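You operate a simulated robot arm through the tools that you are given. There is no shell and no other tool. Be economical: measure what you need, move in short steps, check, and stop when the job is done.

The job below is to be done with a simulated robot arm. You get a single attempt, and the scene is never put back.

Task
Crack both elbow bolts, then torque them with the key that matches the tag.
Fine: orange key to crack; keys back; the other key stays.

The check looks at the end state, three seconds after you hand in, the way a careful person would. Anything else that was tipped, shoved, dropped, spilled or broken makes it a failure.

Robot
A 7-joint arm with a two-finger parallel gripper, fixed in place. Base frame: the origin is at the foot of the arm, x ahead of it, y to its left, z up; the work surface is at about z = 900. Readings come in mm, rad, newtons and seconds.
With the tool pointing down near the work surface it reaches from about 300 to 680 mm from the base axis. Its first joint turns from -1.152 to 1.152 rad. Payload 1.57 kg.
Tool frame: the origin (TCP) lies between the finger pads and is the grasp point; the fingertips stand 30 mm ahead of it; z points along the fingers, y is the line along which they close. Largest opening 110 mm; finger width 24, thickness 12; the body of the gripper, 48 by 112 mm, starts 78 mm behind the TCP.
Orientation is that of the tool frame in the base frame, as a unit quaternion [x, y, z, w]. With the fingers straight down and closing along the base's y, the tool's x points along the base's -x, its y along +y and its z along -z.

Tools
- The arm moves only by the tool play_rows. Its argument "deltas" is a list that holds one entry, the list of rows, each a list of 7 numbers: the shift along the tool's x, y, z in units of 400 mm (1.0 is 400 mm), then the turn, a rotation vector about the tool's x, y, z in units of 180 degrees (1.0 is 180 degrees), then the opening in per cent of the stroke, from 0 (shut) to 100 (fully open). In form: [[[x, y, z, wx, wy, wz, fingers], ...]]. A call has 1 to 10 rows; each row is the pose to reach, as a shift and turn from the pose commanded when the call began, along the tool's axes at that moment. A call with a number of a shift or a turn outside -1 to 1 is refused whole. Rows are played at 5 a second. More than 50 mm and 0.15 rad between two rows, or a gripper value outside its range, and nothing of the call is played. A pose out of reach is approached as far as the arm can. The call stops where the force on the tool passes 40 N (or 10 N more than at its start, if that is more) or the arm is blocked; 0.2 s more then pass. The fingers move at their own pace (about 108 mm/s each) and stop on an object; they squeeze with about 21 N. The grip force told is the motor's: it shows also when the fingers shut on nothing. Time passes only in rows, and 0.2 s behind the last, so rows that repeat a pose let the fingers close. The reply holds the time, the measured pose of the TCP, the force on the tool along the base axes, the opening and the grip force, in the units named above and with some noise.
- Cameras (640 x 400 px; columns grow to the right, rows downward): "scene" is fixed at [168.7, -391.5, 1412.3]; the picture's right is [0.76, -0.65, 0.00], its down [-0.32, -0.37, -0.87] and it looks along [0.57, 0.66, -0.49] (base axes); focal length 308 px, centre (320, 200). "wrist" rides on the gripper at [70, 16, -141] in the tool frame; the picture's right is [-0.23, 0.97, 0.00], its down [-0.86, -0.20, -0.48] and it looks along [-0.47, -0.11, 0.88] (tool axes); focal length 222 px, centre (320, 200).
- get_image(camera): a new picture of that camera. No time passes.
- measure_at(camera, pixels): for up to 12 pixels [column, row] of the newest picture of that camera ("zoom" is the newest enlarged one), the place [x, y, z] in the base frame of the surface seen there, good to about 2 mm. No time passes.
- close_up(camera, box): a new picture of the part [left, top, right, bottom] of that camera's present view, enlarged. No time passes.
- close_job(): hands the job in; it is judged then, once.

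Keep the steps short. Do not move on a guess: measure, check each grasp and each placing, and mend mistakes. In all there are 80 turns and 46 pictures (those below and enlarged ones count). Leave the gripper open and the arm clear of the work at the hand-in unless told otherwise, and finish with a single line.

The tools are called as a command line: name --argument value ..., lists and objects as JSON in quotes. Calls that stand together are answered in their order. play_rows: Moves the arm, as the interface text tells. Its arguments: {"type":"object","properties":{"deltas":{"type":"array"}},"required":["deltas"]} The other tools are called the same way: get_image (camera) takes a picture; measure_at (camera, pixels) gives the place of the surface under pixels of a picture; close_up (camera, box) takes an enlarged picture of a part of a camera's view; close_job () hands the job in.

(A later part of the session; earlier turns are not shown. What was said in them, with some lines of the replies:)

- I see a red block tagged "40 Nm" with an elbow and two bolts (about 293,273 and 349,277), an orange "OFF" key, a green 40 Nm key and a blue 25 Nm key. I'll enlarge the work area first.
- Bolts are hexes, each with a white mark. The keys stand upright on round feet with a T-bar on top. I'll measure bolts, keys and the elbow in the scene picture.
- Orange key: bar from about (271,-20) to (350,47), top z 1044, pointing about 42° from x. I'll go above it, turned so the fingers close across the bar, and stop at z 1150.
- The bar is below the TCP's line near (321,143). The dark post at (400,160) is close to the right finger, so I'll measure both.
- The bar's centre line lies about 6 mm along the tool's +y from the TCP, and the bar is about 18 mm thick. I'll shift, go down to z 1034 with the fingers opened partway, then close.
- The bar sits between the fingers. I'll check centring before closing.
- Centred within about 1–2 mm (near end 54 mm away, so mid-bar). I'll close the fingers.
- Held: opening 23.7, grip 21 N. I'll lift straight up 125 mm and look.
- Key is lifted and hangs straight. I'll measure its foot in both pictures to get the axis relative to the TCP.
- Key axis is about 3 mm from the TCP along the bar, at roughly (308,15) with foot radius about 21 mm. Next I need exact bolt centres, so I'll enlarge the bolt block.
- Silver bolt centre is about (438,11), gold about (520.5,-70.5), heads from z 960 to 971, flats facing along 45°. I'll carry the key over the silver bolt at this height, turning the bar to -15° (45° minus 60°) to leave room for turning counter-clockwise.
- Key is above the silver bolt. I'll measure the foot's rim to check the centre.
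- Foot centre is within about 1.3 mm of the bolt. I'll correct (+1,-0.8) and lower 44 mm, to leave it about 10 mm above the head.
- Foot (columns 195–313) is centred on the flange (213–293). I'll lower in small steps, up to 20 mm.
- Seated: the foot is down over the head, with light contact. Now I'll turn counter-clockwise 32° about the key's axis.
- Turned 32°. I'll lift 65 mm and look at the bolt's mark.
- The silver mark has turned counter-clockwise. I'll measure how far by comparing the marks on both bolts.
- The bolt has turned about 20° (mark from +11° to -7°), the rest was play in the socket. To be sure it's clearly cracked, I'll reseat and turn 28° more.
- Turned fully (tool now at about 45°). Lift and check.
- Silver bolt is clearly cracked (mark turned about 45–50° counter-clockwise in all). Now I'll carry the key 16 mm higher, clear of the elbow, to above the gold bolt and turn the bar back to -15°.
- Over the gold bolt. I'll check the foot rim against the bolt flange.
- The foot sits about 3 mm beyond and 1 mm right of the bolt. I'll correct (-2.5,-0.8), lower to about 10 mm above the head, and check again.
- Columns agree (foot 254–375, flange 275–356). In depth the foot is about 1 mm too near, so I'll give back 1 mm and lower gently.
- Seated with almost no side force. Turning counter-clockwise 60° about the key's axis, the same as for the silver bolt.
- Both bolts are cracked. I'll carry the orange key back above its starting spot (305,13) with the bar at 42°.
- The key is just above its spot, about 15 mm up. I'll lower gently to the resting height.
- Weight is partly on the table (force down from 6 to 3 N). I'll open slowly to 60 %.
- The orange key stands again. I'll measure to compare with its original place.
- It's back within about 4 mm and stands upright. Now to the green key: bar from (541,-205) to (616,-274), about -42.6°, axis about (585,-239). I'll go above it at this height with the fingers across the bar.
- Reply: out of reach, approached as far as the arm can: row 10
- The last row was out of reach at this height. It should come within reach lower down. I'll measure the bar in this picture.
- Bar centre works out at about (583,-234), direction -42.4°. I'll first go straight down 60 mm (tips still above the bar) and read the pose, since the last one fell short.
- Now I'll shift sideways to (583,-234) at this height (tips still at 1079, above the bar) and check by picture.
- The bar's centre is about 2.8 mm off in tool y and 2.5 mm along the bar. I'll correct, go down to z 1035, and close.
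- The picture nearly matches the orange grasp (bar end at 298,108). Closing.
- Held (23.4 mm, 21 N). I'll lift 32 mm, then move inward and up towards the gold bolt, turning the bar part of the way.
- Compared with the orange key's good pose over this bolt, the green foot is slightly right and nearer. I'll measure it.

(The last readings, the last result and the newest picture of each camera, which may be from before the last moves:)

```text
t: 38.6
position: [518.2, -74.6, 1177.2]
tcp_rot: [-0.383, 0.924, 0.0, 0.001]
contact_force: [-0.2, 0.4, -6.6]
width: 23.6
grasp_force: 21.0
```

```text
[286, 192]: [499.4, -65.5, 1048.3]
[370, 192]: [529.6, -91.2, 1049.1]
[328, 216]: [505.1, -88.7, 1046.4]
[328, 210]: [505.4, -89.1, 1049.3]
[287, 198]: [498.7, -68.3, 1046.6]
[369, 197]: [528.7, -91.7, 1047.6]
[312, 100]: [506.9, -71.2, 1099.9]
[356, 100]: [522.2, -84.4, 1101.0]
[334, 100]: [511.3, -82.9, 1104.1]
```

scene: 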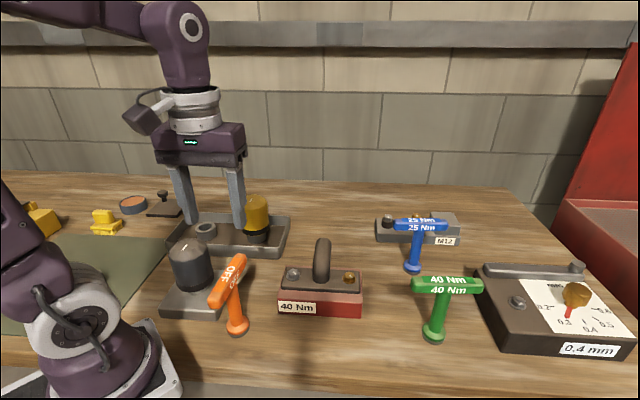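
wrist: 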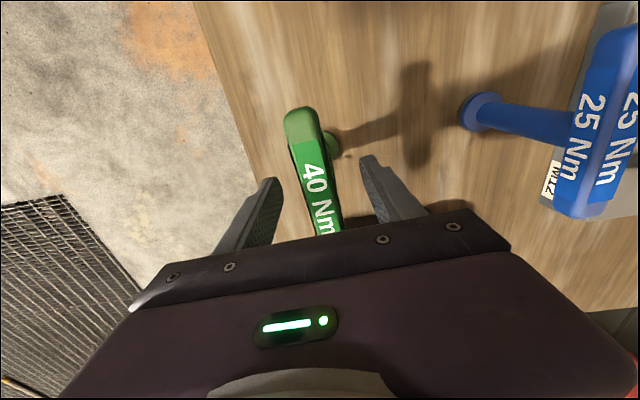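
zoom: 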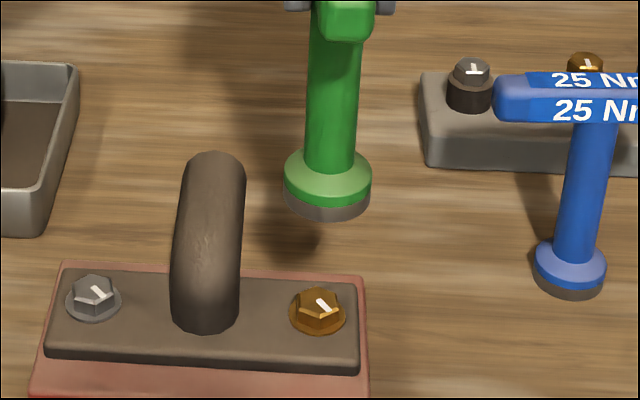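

Needs about (+1,+3.3). I'll correct, lower 60 mm to just above the head, and check.

play_rows --deltas '[[[-0.0076, 0.004, 0.02, 0, 0, 0, 0], [-0.0076, 0.004, 0.08, 0, 0, 0, 0], [-0.0076, 0.004, 0.15, 0, 0, 0, 0], [-0.0076, 0.004, 0.15, 0, 0, 0, 0]]]'

close_up --camera "scene" --box '[305, 220, 395, 290]'

```text
t: 39.6
position: [519.1, -71.2, 1118.7]
tcp_rot: [-0.383, 0.924, -0.001, 0.0]
contact_force: [-1.2, 0.3, -5.5]
width: 23.6
grasp_force: 21.2
```

```text
5.71 times, centred on (350, 255) of scene
```

zoom: 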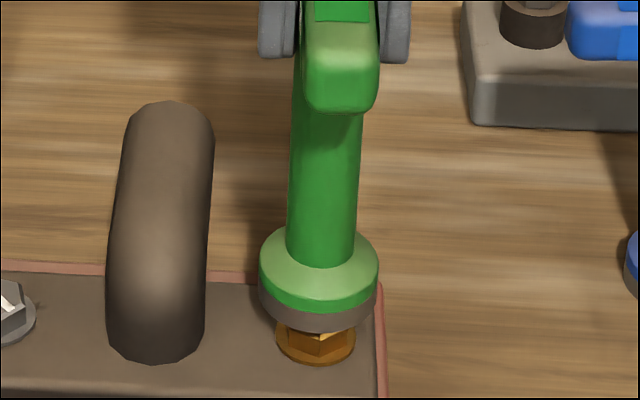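

Foot is 1 mm right and about 1 mm far. Small correction, then lower gently onto the head.

play_rows --deltas '[[[0.0026, 0.0023, 0.01, 0, 0, 0, 0], [0.0026, 0.0023, 0.02, 0, 0, 0, 0], [0.0026, 0.0023, 0.03, 0, 0, 0, 0], [0.0026, 0.0023, 0.04, 0, 0, 0, 0], [0.0026, 0.0023, 0.049, 0, 0, 0, 0]]]'

close_up --camera "scene" --box '[305, 220, 395, 290]'

```text
t: 40.8
position: [516.7, -70.9, 1097.0]
tcp_rot: [-0.383, 0.924, -0.001, 0.0]
contact_force: [-0.8, 1.9, 5.6]
width: 23.3
grasp_force: 20.9
```

```text
5.71 times, centred on (350, 255) of scene
```

zoom: 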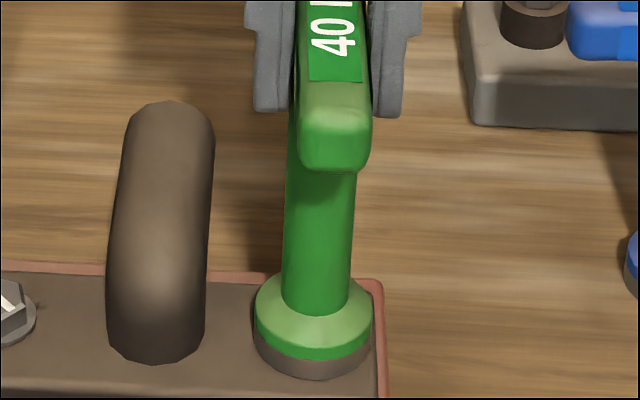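

Seated at the same height as the orange key was. Now I'll turn clockwise 64° about the key's axis, watching forces.

play_rows --deltas '[[[-0.0006, 0.0006, 0, 0, 0, 0.0444, 0], [-0.0012, 0.0012, 0, 0, 0, 0.0889, 0], [-0.002, 0.0017, 0, 0, 0, 0.1333, 0], [-0.0027, 0.0021, 0, 0, 0, 0.1778, 0], [-0.0036, 0.0023, 0, 0, 0, 0.2222, 0], [-0.0044, 0.0025, 0, 0, 0, 0.2667, 0], [-0.0053, 0.0025, 0, 0, 0, 0.3111, 0], [-0.0062, 0.0024, 0, 0, 0, 0.3556, 0], [-0.0062, 0.0024, 0, 0, 0, 0.3556, 0]]]'

close_up --camera "scene" --box '[305, 220, 395, 290]'

```text
t: 42.8
position: [518.7, -68.5, 1096.8]
tcp_rot: [0.166, 0.986, 0.0, 0.001]
contact_force: [-1.0, 0.0, -1.2]
width: 23.8
grasp_force: 20.6
```

```text
5.71 times, centred on (350, 255) of scene
```

zoom: 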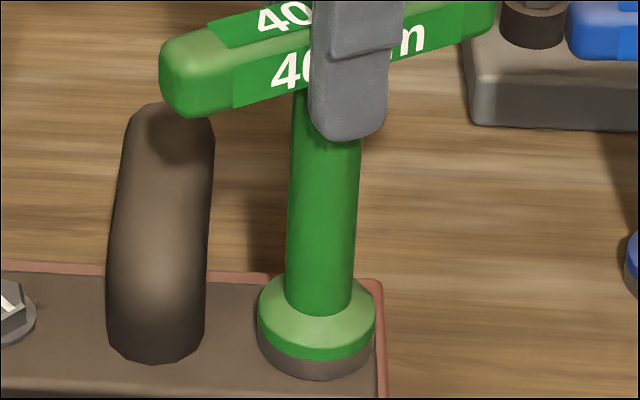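

Turned to -19° and still seated. I'll lift 80 mm and look at the gold mark.

play_rows --deltas '[[[0, 0, -0.02, 0, 0, 0, 0], [0, 0, -0.06, 0, 0, 0, 0], [0, 0, -0.12, 0, 0, 0, 0], [0, 0, -0.2, 0, 0, 0, 0], [0, 0, -0.2, 0, 0, 0, 0]]]'

close_up --camera "scene" --box '[260, 220, 380, 300]'

```text
t: 44.0
position: [516.6, -67.3, 1177.3]
tcp_rot: [0.167, 0.986, 0.0, 0.001]
contact_force: [0.5, -0.1, -5.5]
width: 23.6
grasp_force: 20.8
```

```text
5.00 times, centred on (320, 260) of scene
```

zoom: 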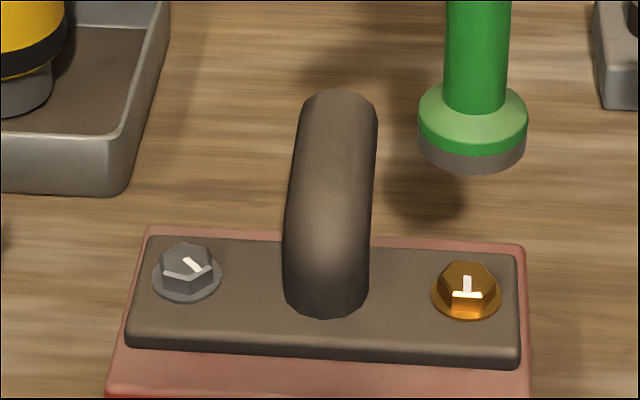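

The gold mark is back at its original direction. To be sure it's tight and not just back to hand position, I'll reseat and turn 16° more, then see whether the bolt goes on or stops.

play_rows --deltas '[[[0, 0, 0.08, 0, 0, 0, 0], [0, 0, 0.14, 0, 0, 0, 0], [0, 0, 0.175, 0, 0, 0, 0], [0, 0, 0.2, 0, 0, 0, 0], [0, 0, 0.2, 0, 0, 0, 0], [-0.0006, 0.0006, 0.2, 0, 0, 0.0444, 0], [-0.0012, 0.0012, 0.2, 0, 0, 0.0889, 0], [-0.0012, 0.0012, 0.2, 0, 0, 0.0889, 0]]]'

play_rows --deltas '[[[0, 0, -0.02, 0, 0, 0, 0], [0, 0, -0.06, 0, 0, 0, 0], [0, 0, -0.12, 0, 0, 0, 0], [0, 0, -0.2, 0, 0, 0, 0], [0, 0, -0.24, 0, 0, 0, 0], [0, 0, -0.24, 0, 0, 0, 0]]]'

close_up --camera "scene" --box '[260, 200, 390, 300]'

```text
t: 45.8
position: [519.1, -67.0, 1098.7]
tcp_rot: [0.302, 0.953, -0.001, 0.001]
contact_force: [0.5, 0.1, -5.5]
width: 23.7
grasp_force: 20.7
```

```text
t: 47.2
position: [519.6, -68.3, 1194.3]
tcp_rot: [0.301, 0.954, -0.001, 0.001]
contact_force: [0.3, 0.1, -6.5]
width: 23.5
grasp_force: 20.6
```

```text
4.00 times, centred on (325, 250) of scene
```

zoom: 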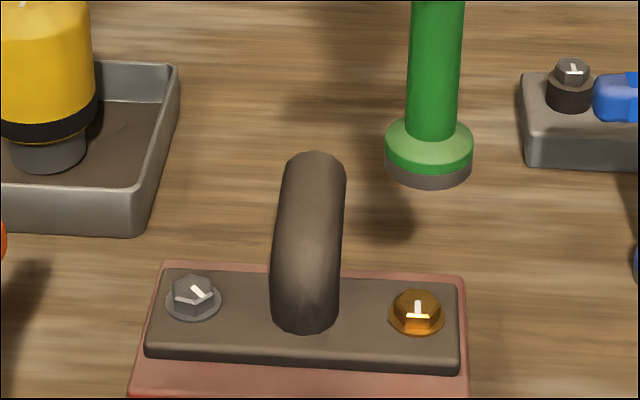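

The gold bolt stays at its original mark: it's at its stop, tight. Now I'll carry the green key over the elbow to above the silver bolt, turning the bar to 45°.

play_rows --deltas '[[[0.0284, 0.0042, 0, 0, 0, -0.0444, 0], [0.0568, 0.0083, 0, 0, 0, -0.0889, 0], [0.0852, 0.0125, 0, 0, 0, -0.1333, 0], [0.1136, 0.0166, 0, 0, 0, -0.1778, 0], [0.142, 0.0208, 0, 0, 0, -0.2222, 0], [0.1704, 0.0249, 0, 0, 0, -0.2667, 0], [0.1988, 0.0291, 0, 0, 0, -0.3111, 0], [0.2272, 0.0332, 0, 0, 0, -0.3556, 0], [0.2556, 0.0374, 0, 0, 0, -0.4, 0], [0.284, 0.0415, 0, 0, 0, -0.4444, 0]]]'

play_rows --deltas '[[[0, 0, 0.02, 0, 0, 0, 0], [0, 0, 0.09, 0, 0, 0, 0], [0, 0, 0.16, 0, 0, 0, 0], [0, 0, 0.19, 0, 0, 0, 0], [0, 0, 0.19, 0, 0, 0, 0]]]'

close_up --camera "scene" --box '[260, 220, 350, 290]'

```text
t: 49.4
position: [435.4, 10.7, 1192.1]
tcp_rot: [-0.384, 0.923, -0.001, 0.0]
contact_force: [-0.4, -0.6, -5.4]
width: 23.5
grasp_force: 21.2
```

```text
t: 50.6
position: [435.6, 11.1, 1116.8]
tcp_rot: [-0.382, 0.924, -0.001, 0.001]
contact_force: [0.9, -0.4, -6.0]
width: 23.6
grasp_force: 20.8
```

```text
5.71 times, centred on (305, 255) of scene
```

zoom: 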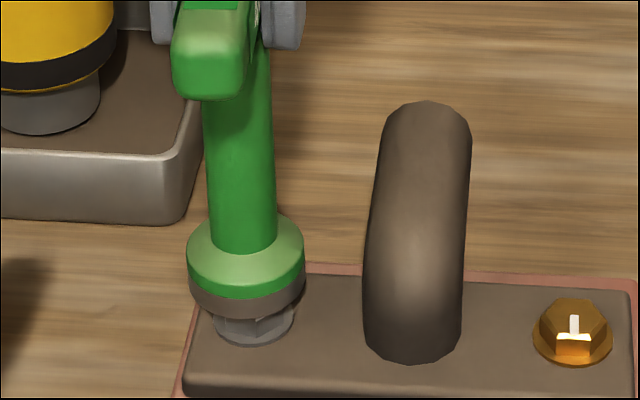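

Foot (186–306) is about 7 px left of the flange (212–294), or 2.6 mm. I'll shift right by that and lower gently.

play_rows --deltas '[[[-0.0005, -0.0065, 0, 0, 0, 0, 0], [-0.0005, -0.0065, 0.01, 0, 0, 0, 0], [-0.0005, -0.0065, 0.02, 0, 0, 0, 0], [-0.0005, -0.0065, 0.03, 0, 0, 0, 0], [-0.0005, -0.0065, 0.04, 0, 0, 0, 0], [-0.0005, -0.0065, 0.049, 0, 0, 0, 0], [-0.0005, -0.0065, 0.049, 0, 0, 0, 0]]]'

close_up --camera "scene" --box '[260, 220, 350, 290]'

```text
t: 52.2
position: [438.3, 9.0, 1098.4]
tcp_rot: [-0.381, 0.924, -0.002, 0.001]
contact_force: [-3.0, -0.9, 16.4]
width: 23.6
grasp_force: 21.2
```

```text
5.71 times, centred on (305, 255) of scene
```

zoom: 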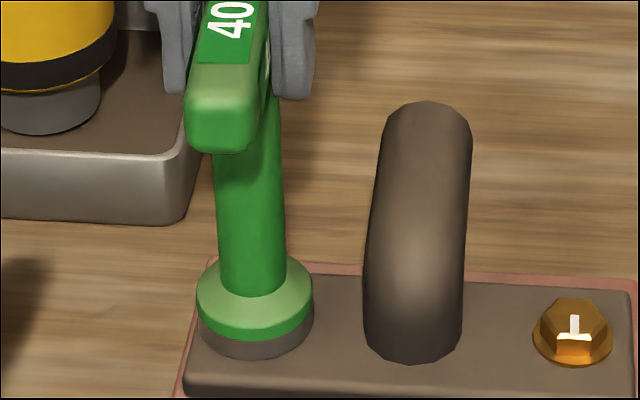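

Seated same as the orange key was here. Turning clockwise 80° in all, as on the gold bolt.

play_rows --deltas '[[[-0.0006, 0.0006, 0, 0, 0, 0.0444, 0], [-0.0012, 0.0012, 0, 0, 0, 0.0889, 0], [-0.002, 0.0017, 0, 0, 0, 0.1333, 0], [-0.0027, 0.0021, 0, 0, 0, 0.1778, 0], [-0.0036, 0.0023, 0, 0, 0, 0.2222, 0], [-0.0044, 0.0025, 0, 0, 0, 0.2667, 0], [-0.0053, 0.0025, 0, 0, 0, 0.3111, 0], [-0.0062, 0.0024, 0, 0, 0, 0.3556, 0], [-0.007, 0.0022, 0, 0, 0, 0.4, 0], [-0.0078, 0.0018, 0, 0, 0, 0.4444, 0]]]'

play_rows --deltas '[[[0, 0, -0.02, 0, 0, 0, 0], [0, 0, -0.06, 0, 0, 0, 0], [0, 0, -0.12, 0, 0, 0, 0], [0, 0, -0.2, 0, 0, 0, 0], [0, 0, -0.24, 0, 0, 0, 0], [0, 0, -0.24, 0, 0, 0, 0]]]'

close_up --camera "scene" --box '[240, 200, 370, 300]'

```text
t: 54.4
position: [438.4, 11.1, 1097.7]
tcp_rot: [0.302, 0.953, 0.0, 0.0]
contact_force: [0.6, 0.2, -5.9]
width: 24.1
grasp_force: 20.9
```

```text
t: 55.8
position: [439.6, 11.9, 1193.0]
tcp_rot: [0.302, 0.953, -0.001, 0.001]
contact_force: [0.1, 0.2, -5.4]
width: 23.9
grasp_force: 20.5
```

```text
4.00 times, centred on (305, 250) of scene
```

zoom: 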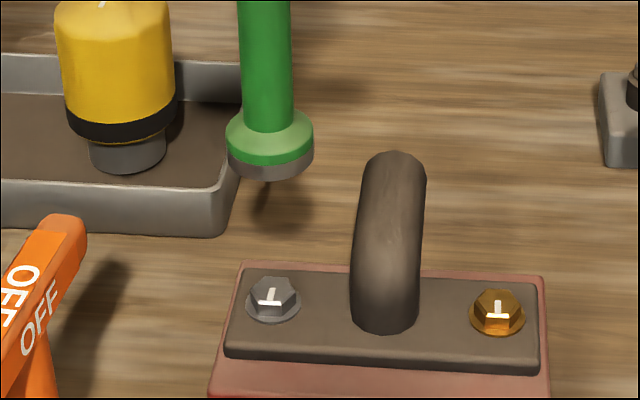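

Silver is also back at its original mark, tight. Now I'll return the green key: over and down to 32 mm above its spot (582,-234), bar at -42.7°.

play_rows --deltas '[[[-0.0808, -0.0374, 0, 0, 0, 0.0054, 0], [-0.1616, -0.0749, 0, 0, 0, 0.0107, 0], [-0.2424, -0.1123, 0, 0, 0, 0.016, 0], [-0.3233, -0.1498, 0.05, 0, 0, 0.0214, 0], [-0.4041, -0.1872, 0.11, 0, 0, 0.0268, 0], [-0.4849, -0.2246, 0.17, 0, 0, 0.0321, 0], [-0.5657, -0.2621, 0.23, 0, 0, 0.0375, 0], [-0.6465, -0.2995, 0.29, 0, 0, 0.0428, 0], [-0.6465, -0.2995, 0.32, 0, 0, 0.0428, 0], [-0.6465, -0.2995, 0.32, 0, 0, 0.0428, 0]]]'

get_image --camera "scene"

```text
t: 58.0
position: [582.0, -235.7, 1066.0]
tcp_rot: [0.364, 0.931, 0.0, 0.001]
contact_force: [0.0, -0.9, -5.7]
width: 23.5
grasp_force: 20.3
```

```text
4 pictures are left
```

scene: 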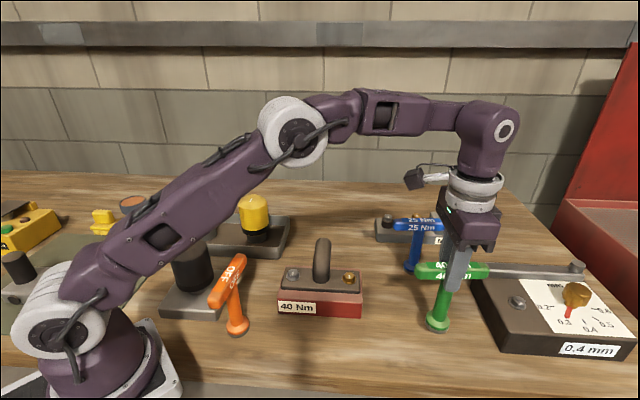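

Arrived. I'll measure the foot to compare with its original position before lowering.

measure_at --camera "scene" --pixels '[[438, 330], [438, 327], [438, 321], [428, 320], [449, 321], [416, 267], [487, 270]]'

```text
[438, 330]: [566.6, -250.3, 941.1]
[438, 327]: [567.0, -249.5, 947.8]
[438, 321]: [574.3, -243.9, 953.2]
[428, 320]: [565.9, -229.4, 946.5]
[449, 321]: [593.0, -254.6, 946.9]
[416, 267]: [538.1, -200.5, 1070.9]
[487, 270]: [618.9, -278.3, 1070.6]
```

The foot is about (+1,-3) from its first place. I'll correct and lower gently to the resting height.

play_rows --deltas '[[[0.006, 0.003, 0.02, 0, 0, 0, 0], [0.006, 0.003, 0.045, 0, 0, 0, 0], [0.006, 0.003, 0.06, 0, 0, 0, 0], [0.006, 0.003, 0.07, 0, 0, 0, 0], [0.006, 0.003, 0.077, 0, 0, 0, 0], [0.006, 0.003, 0.079, 0, 0, 0, 0], [0.006, 0.003, 0.079, 0, 0, 0, 0]]]'

```text
t: 59.6
position: [581.9, -232.9, 1035.0]
tcp_rot: [0.365, 0.931, 0.0, 0.002]
contact_force: [0.3, -0.3, -4.8]
width: 23.8
grasp_force: 21.0
```

Still mostly hanging (-4.8 N). I'll lower in half-millimetre steps until the table carries it.

play_rows --deltas '[[[0, 0, 0.00125, 0, 0, 0, 0], [0, 0, 0.0025, 0, 0, 0, 0], [0, 0, 0.00375, 0, 0, 0, 0], [0, 0, 0.00375, 0, 0, 0, 0]]]'

```text
t: 60.6
position: [581.2, -233.8, 1034.4]
tcp_rot: [0.364, 0.931, -0.001, 0.001]
contact_force: [-3.3, 0.0, 19.1]
width: 23.9
grasp_force: 20.6
```

Now it presses on the table (+19 N). I'll ease up 0.5 mm, open slowly, then rise straight up.

play_rows --deltas '[[[0, 0, -0.0015, 0, 0, 0, 0], [0, 0, -0.0015, 0, 0, 0, 0], [0, 0, -0.0015, 0, 0, 0, 24], [0, 0, -0.0015, 0, 0, 0, 30], [0, 0, -0.0015, 0, 0, 0, 60], [0, 0, -0.0015, 0, 0, 0, 60]]]'

play_rows --deltas '[[[0, 0, -0.04, 0, 0, 0, 60], [0, 0, -0.1, 0, 0, 0, 60], [0, 0, -0.16, 0, 0, 0, 60], [0.05, 0.02, -0.24, 0, 0, 0, 60], [0.13, 0.05, -0.32, 0, 0, 0, 60], [0.21, 0.08, -0.38, 0, 0, 0, 60], [0.29, 0.12, -0.42, 0, 0, 0, 100], [0.29, 0.12, -0.42, 0, 0, 0, 100]]]'

get_image --camera "scene"

```text
t: 62.0
position: [581.2, -232.9, 1033.4]
tcp_rot: [0.365, 0.931, 0.0, 0.001]
contact_force: [1.0, 0.2, 0.2]
width: 66.0
grasp_force: 0.1
```

```text
t: 63.8
position: [527.8, -118.5, 1201.0]
tcp_rot: [0.365, 0.931, -0.001, 0.001]
contact_force: [0.9, 0.0, -0.1]
width: 110.2
grasp_force: 0.0
```

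```text
3 pictures are left
```

scene: 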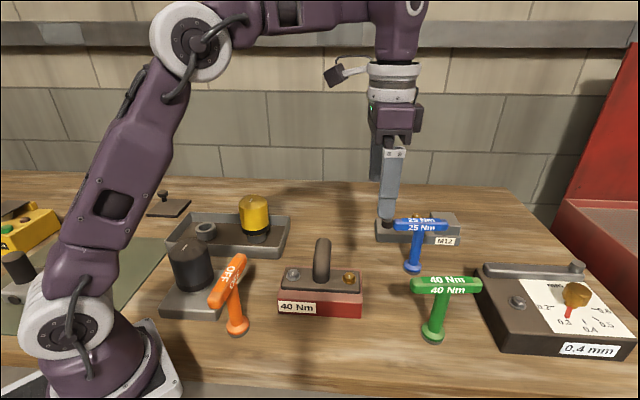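

Green stands at its original spot (foot 433,335) and blue is untouched. One last close look at the bolts and keys.

close_up --camera "scene" --box '[270, 250, 370, 312]'

measure_at --camera "scene" --pixels '[[417, 281], [479, 283], [433, 334], [432, 342], [420, 221], [412, 270], [236, 335], [229, 279]]'

```text
6.40 times, centred on (320, 281) of scene
```

zoom: 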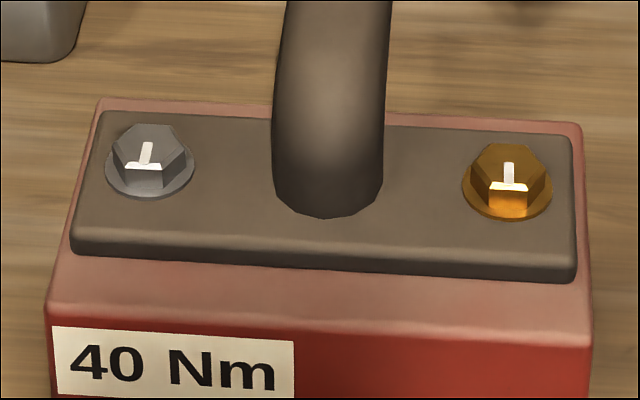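

```text
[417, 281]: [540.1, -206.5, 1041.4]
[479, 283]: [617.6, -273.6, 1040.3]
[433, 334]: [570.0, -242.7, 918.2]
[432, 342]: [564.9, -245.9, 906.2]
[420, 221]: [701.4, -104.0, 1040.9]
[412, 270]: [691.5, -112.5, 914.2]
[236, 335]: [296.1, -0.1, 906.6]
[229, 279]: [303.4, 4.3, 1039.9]
```

Both bolts are at their tight marks, all three keys are standing in place, and the gripper is open and clear. Handing in.

close_job

```text
The job is handed in.
```

I cracked both elbow bolts with the orange key and torqued them to their stops with the green 40 Nm key; green is back on its spot, orange about 4 mm off its own, and blue was never touched.
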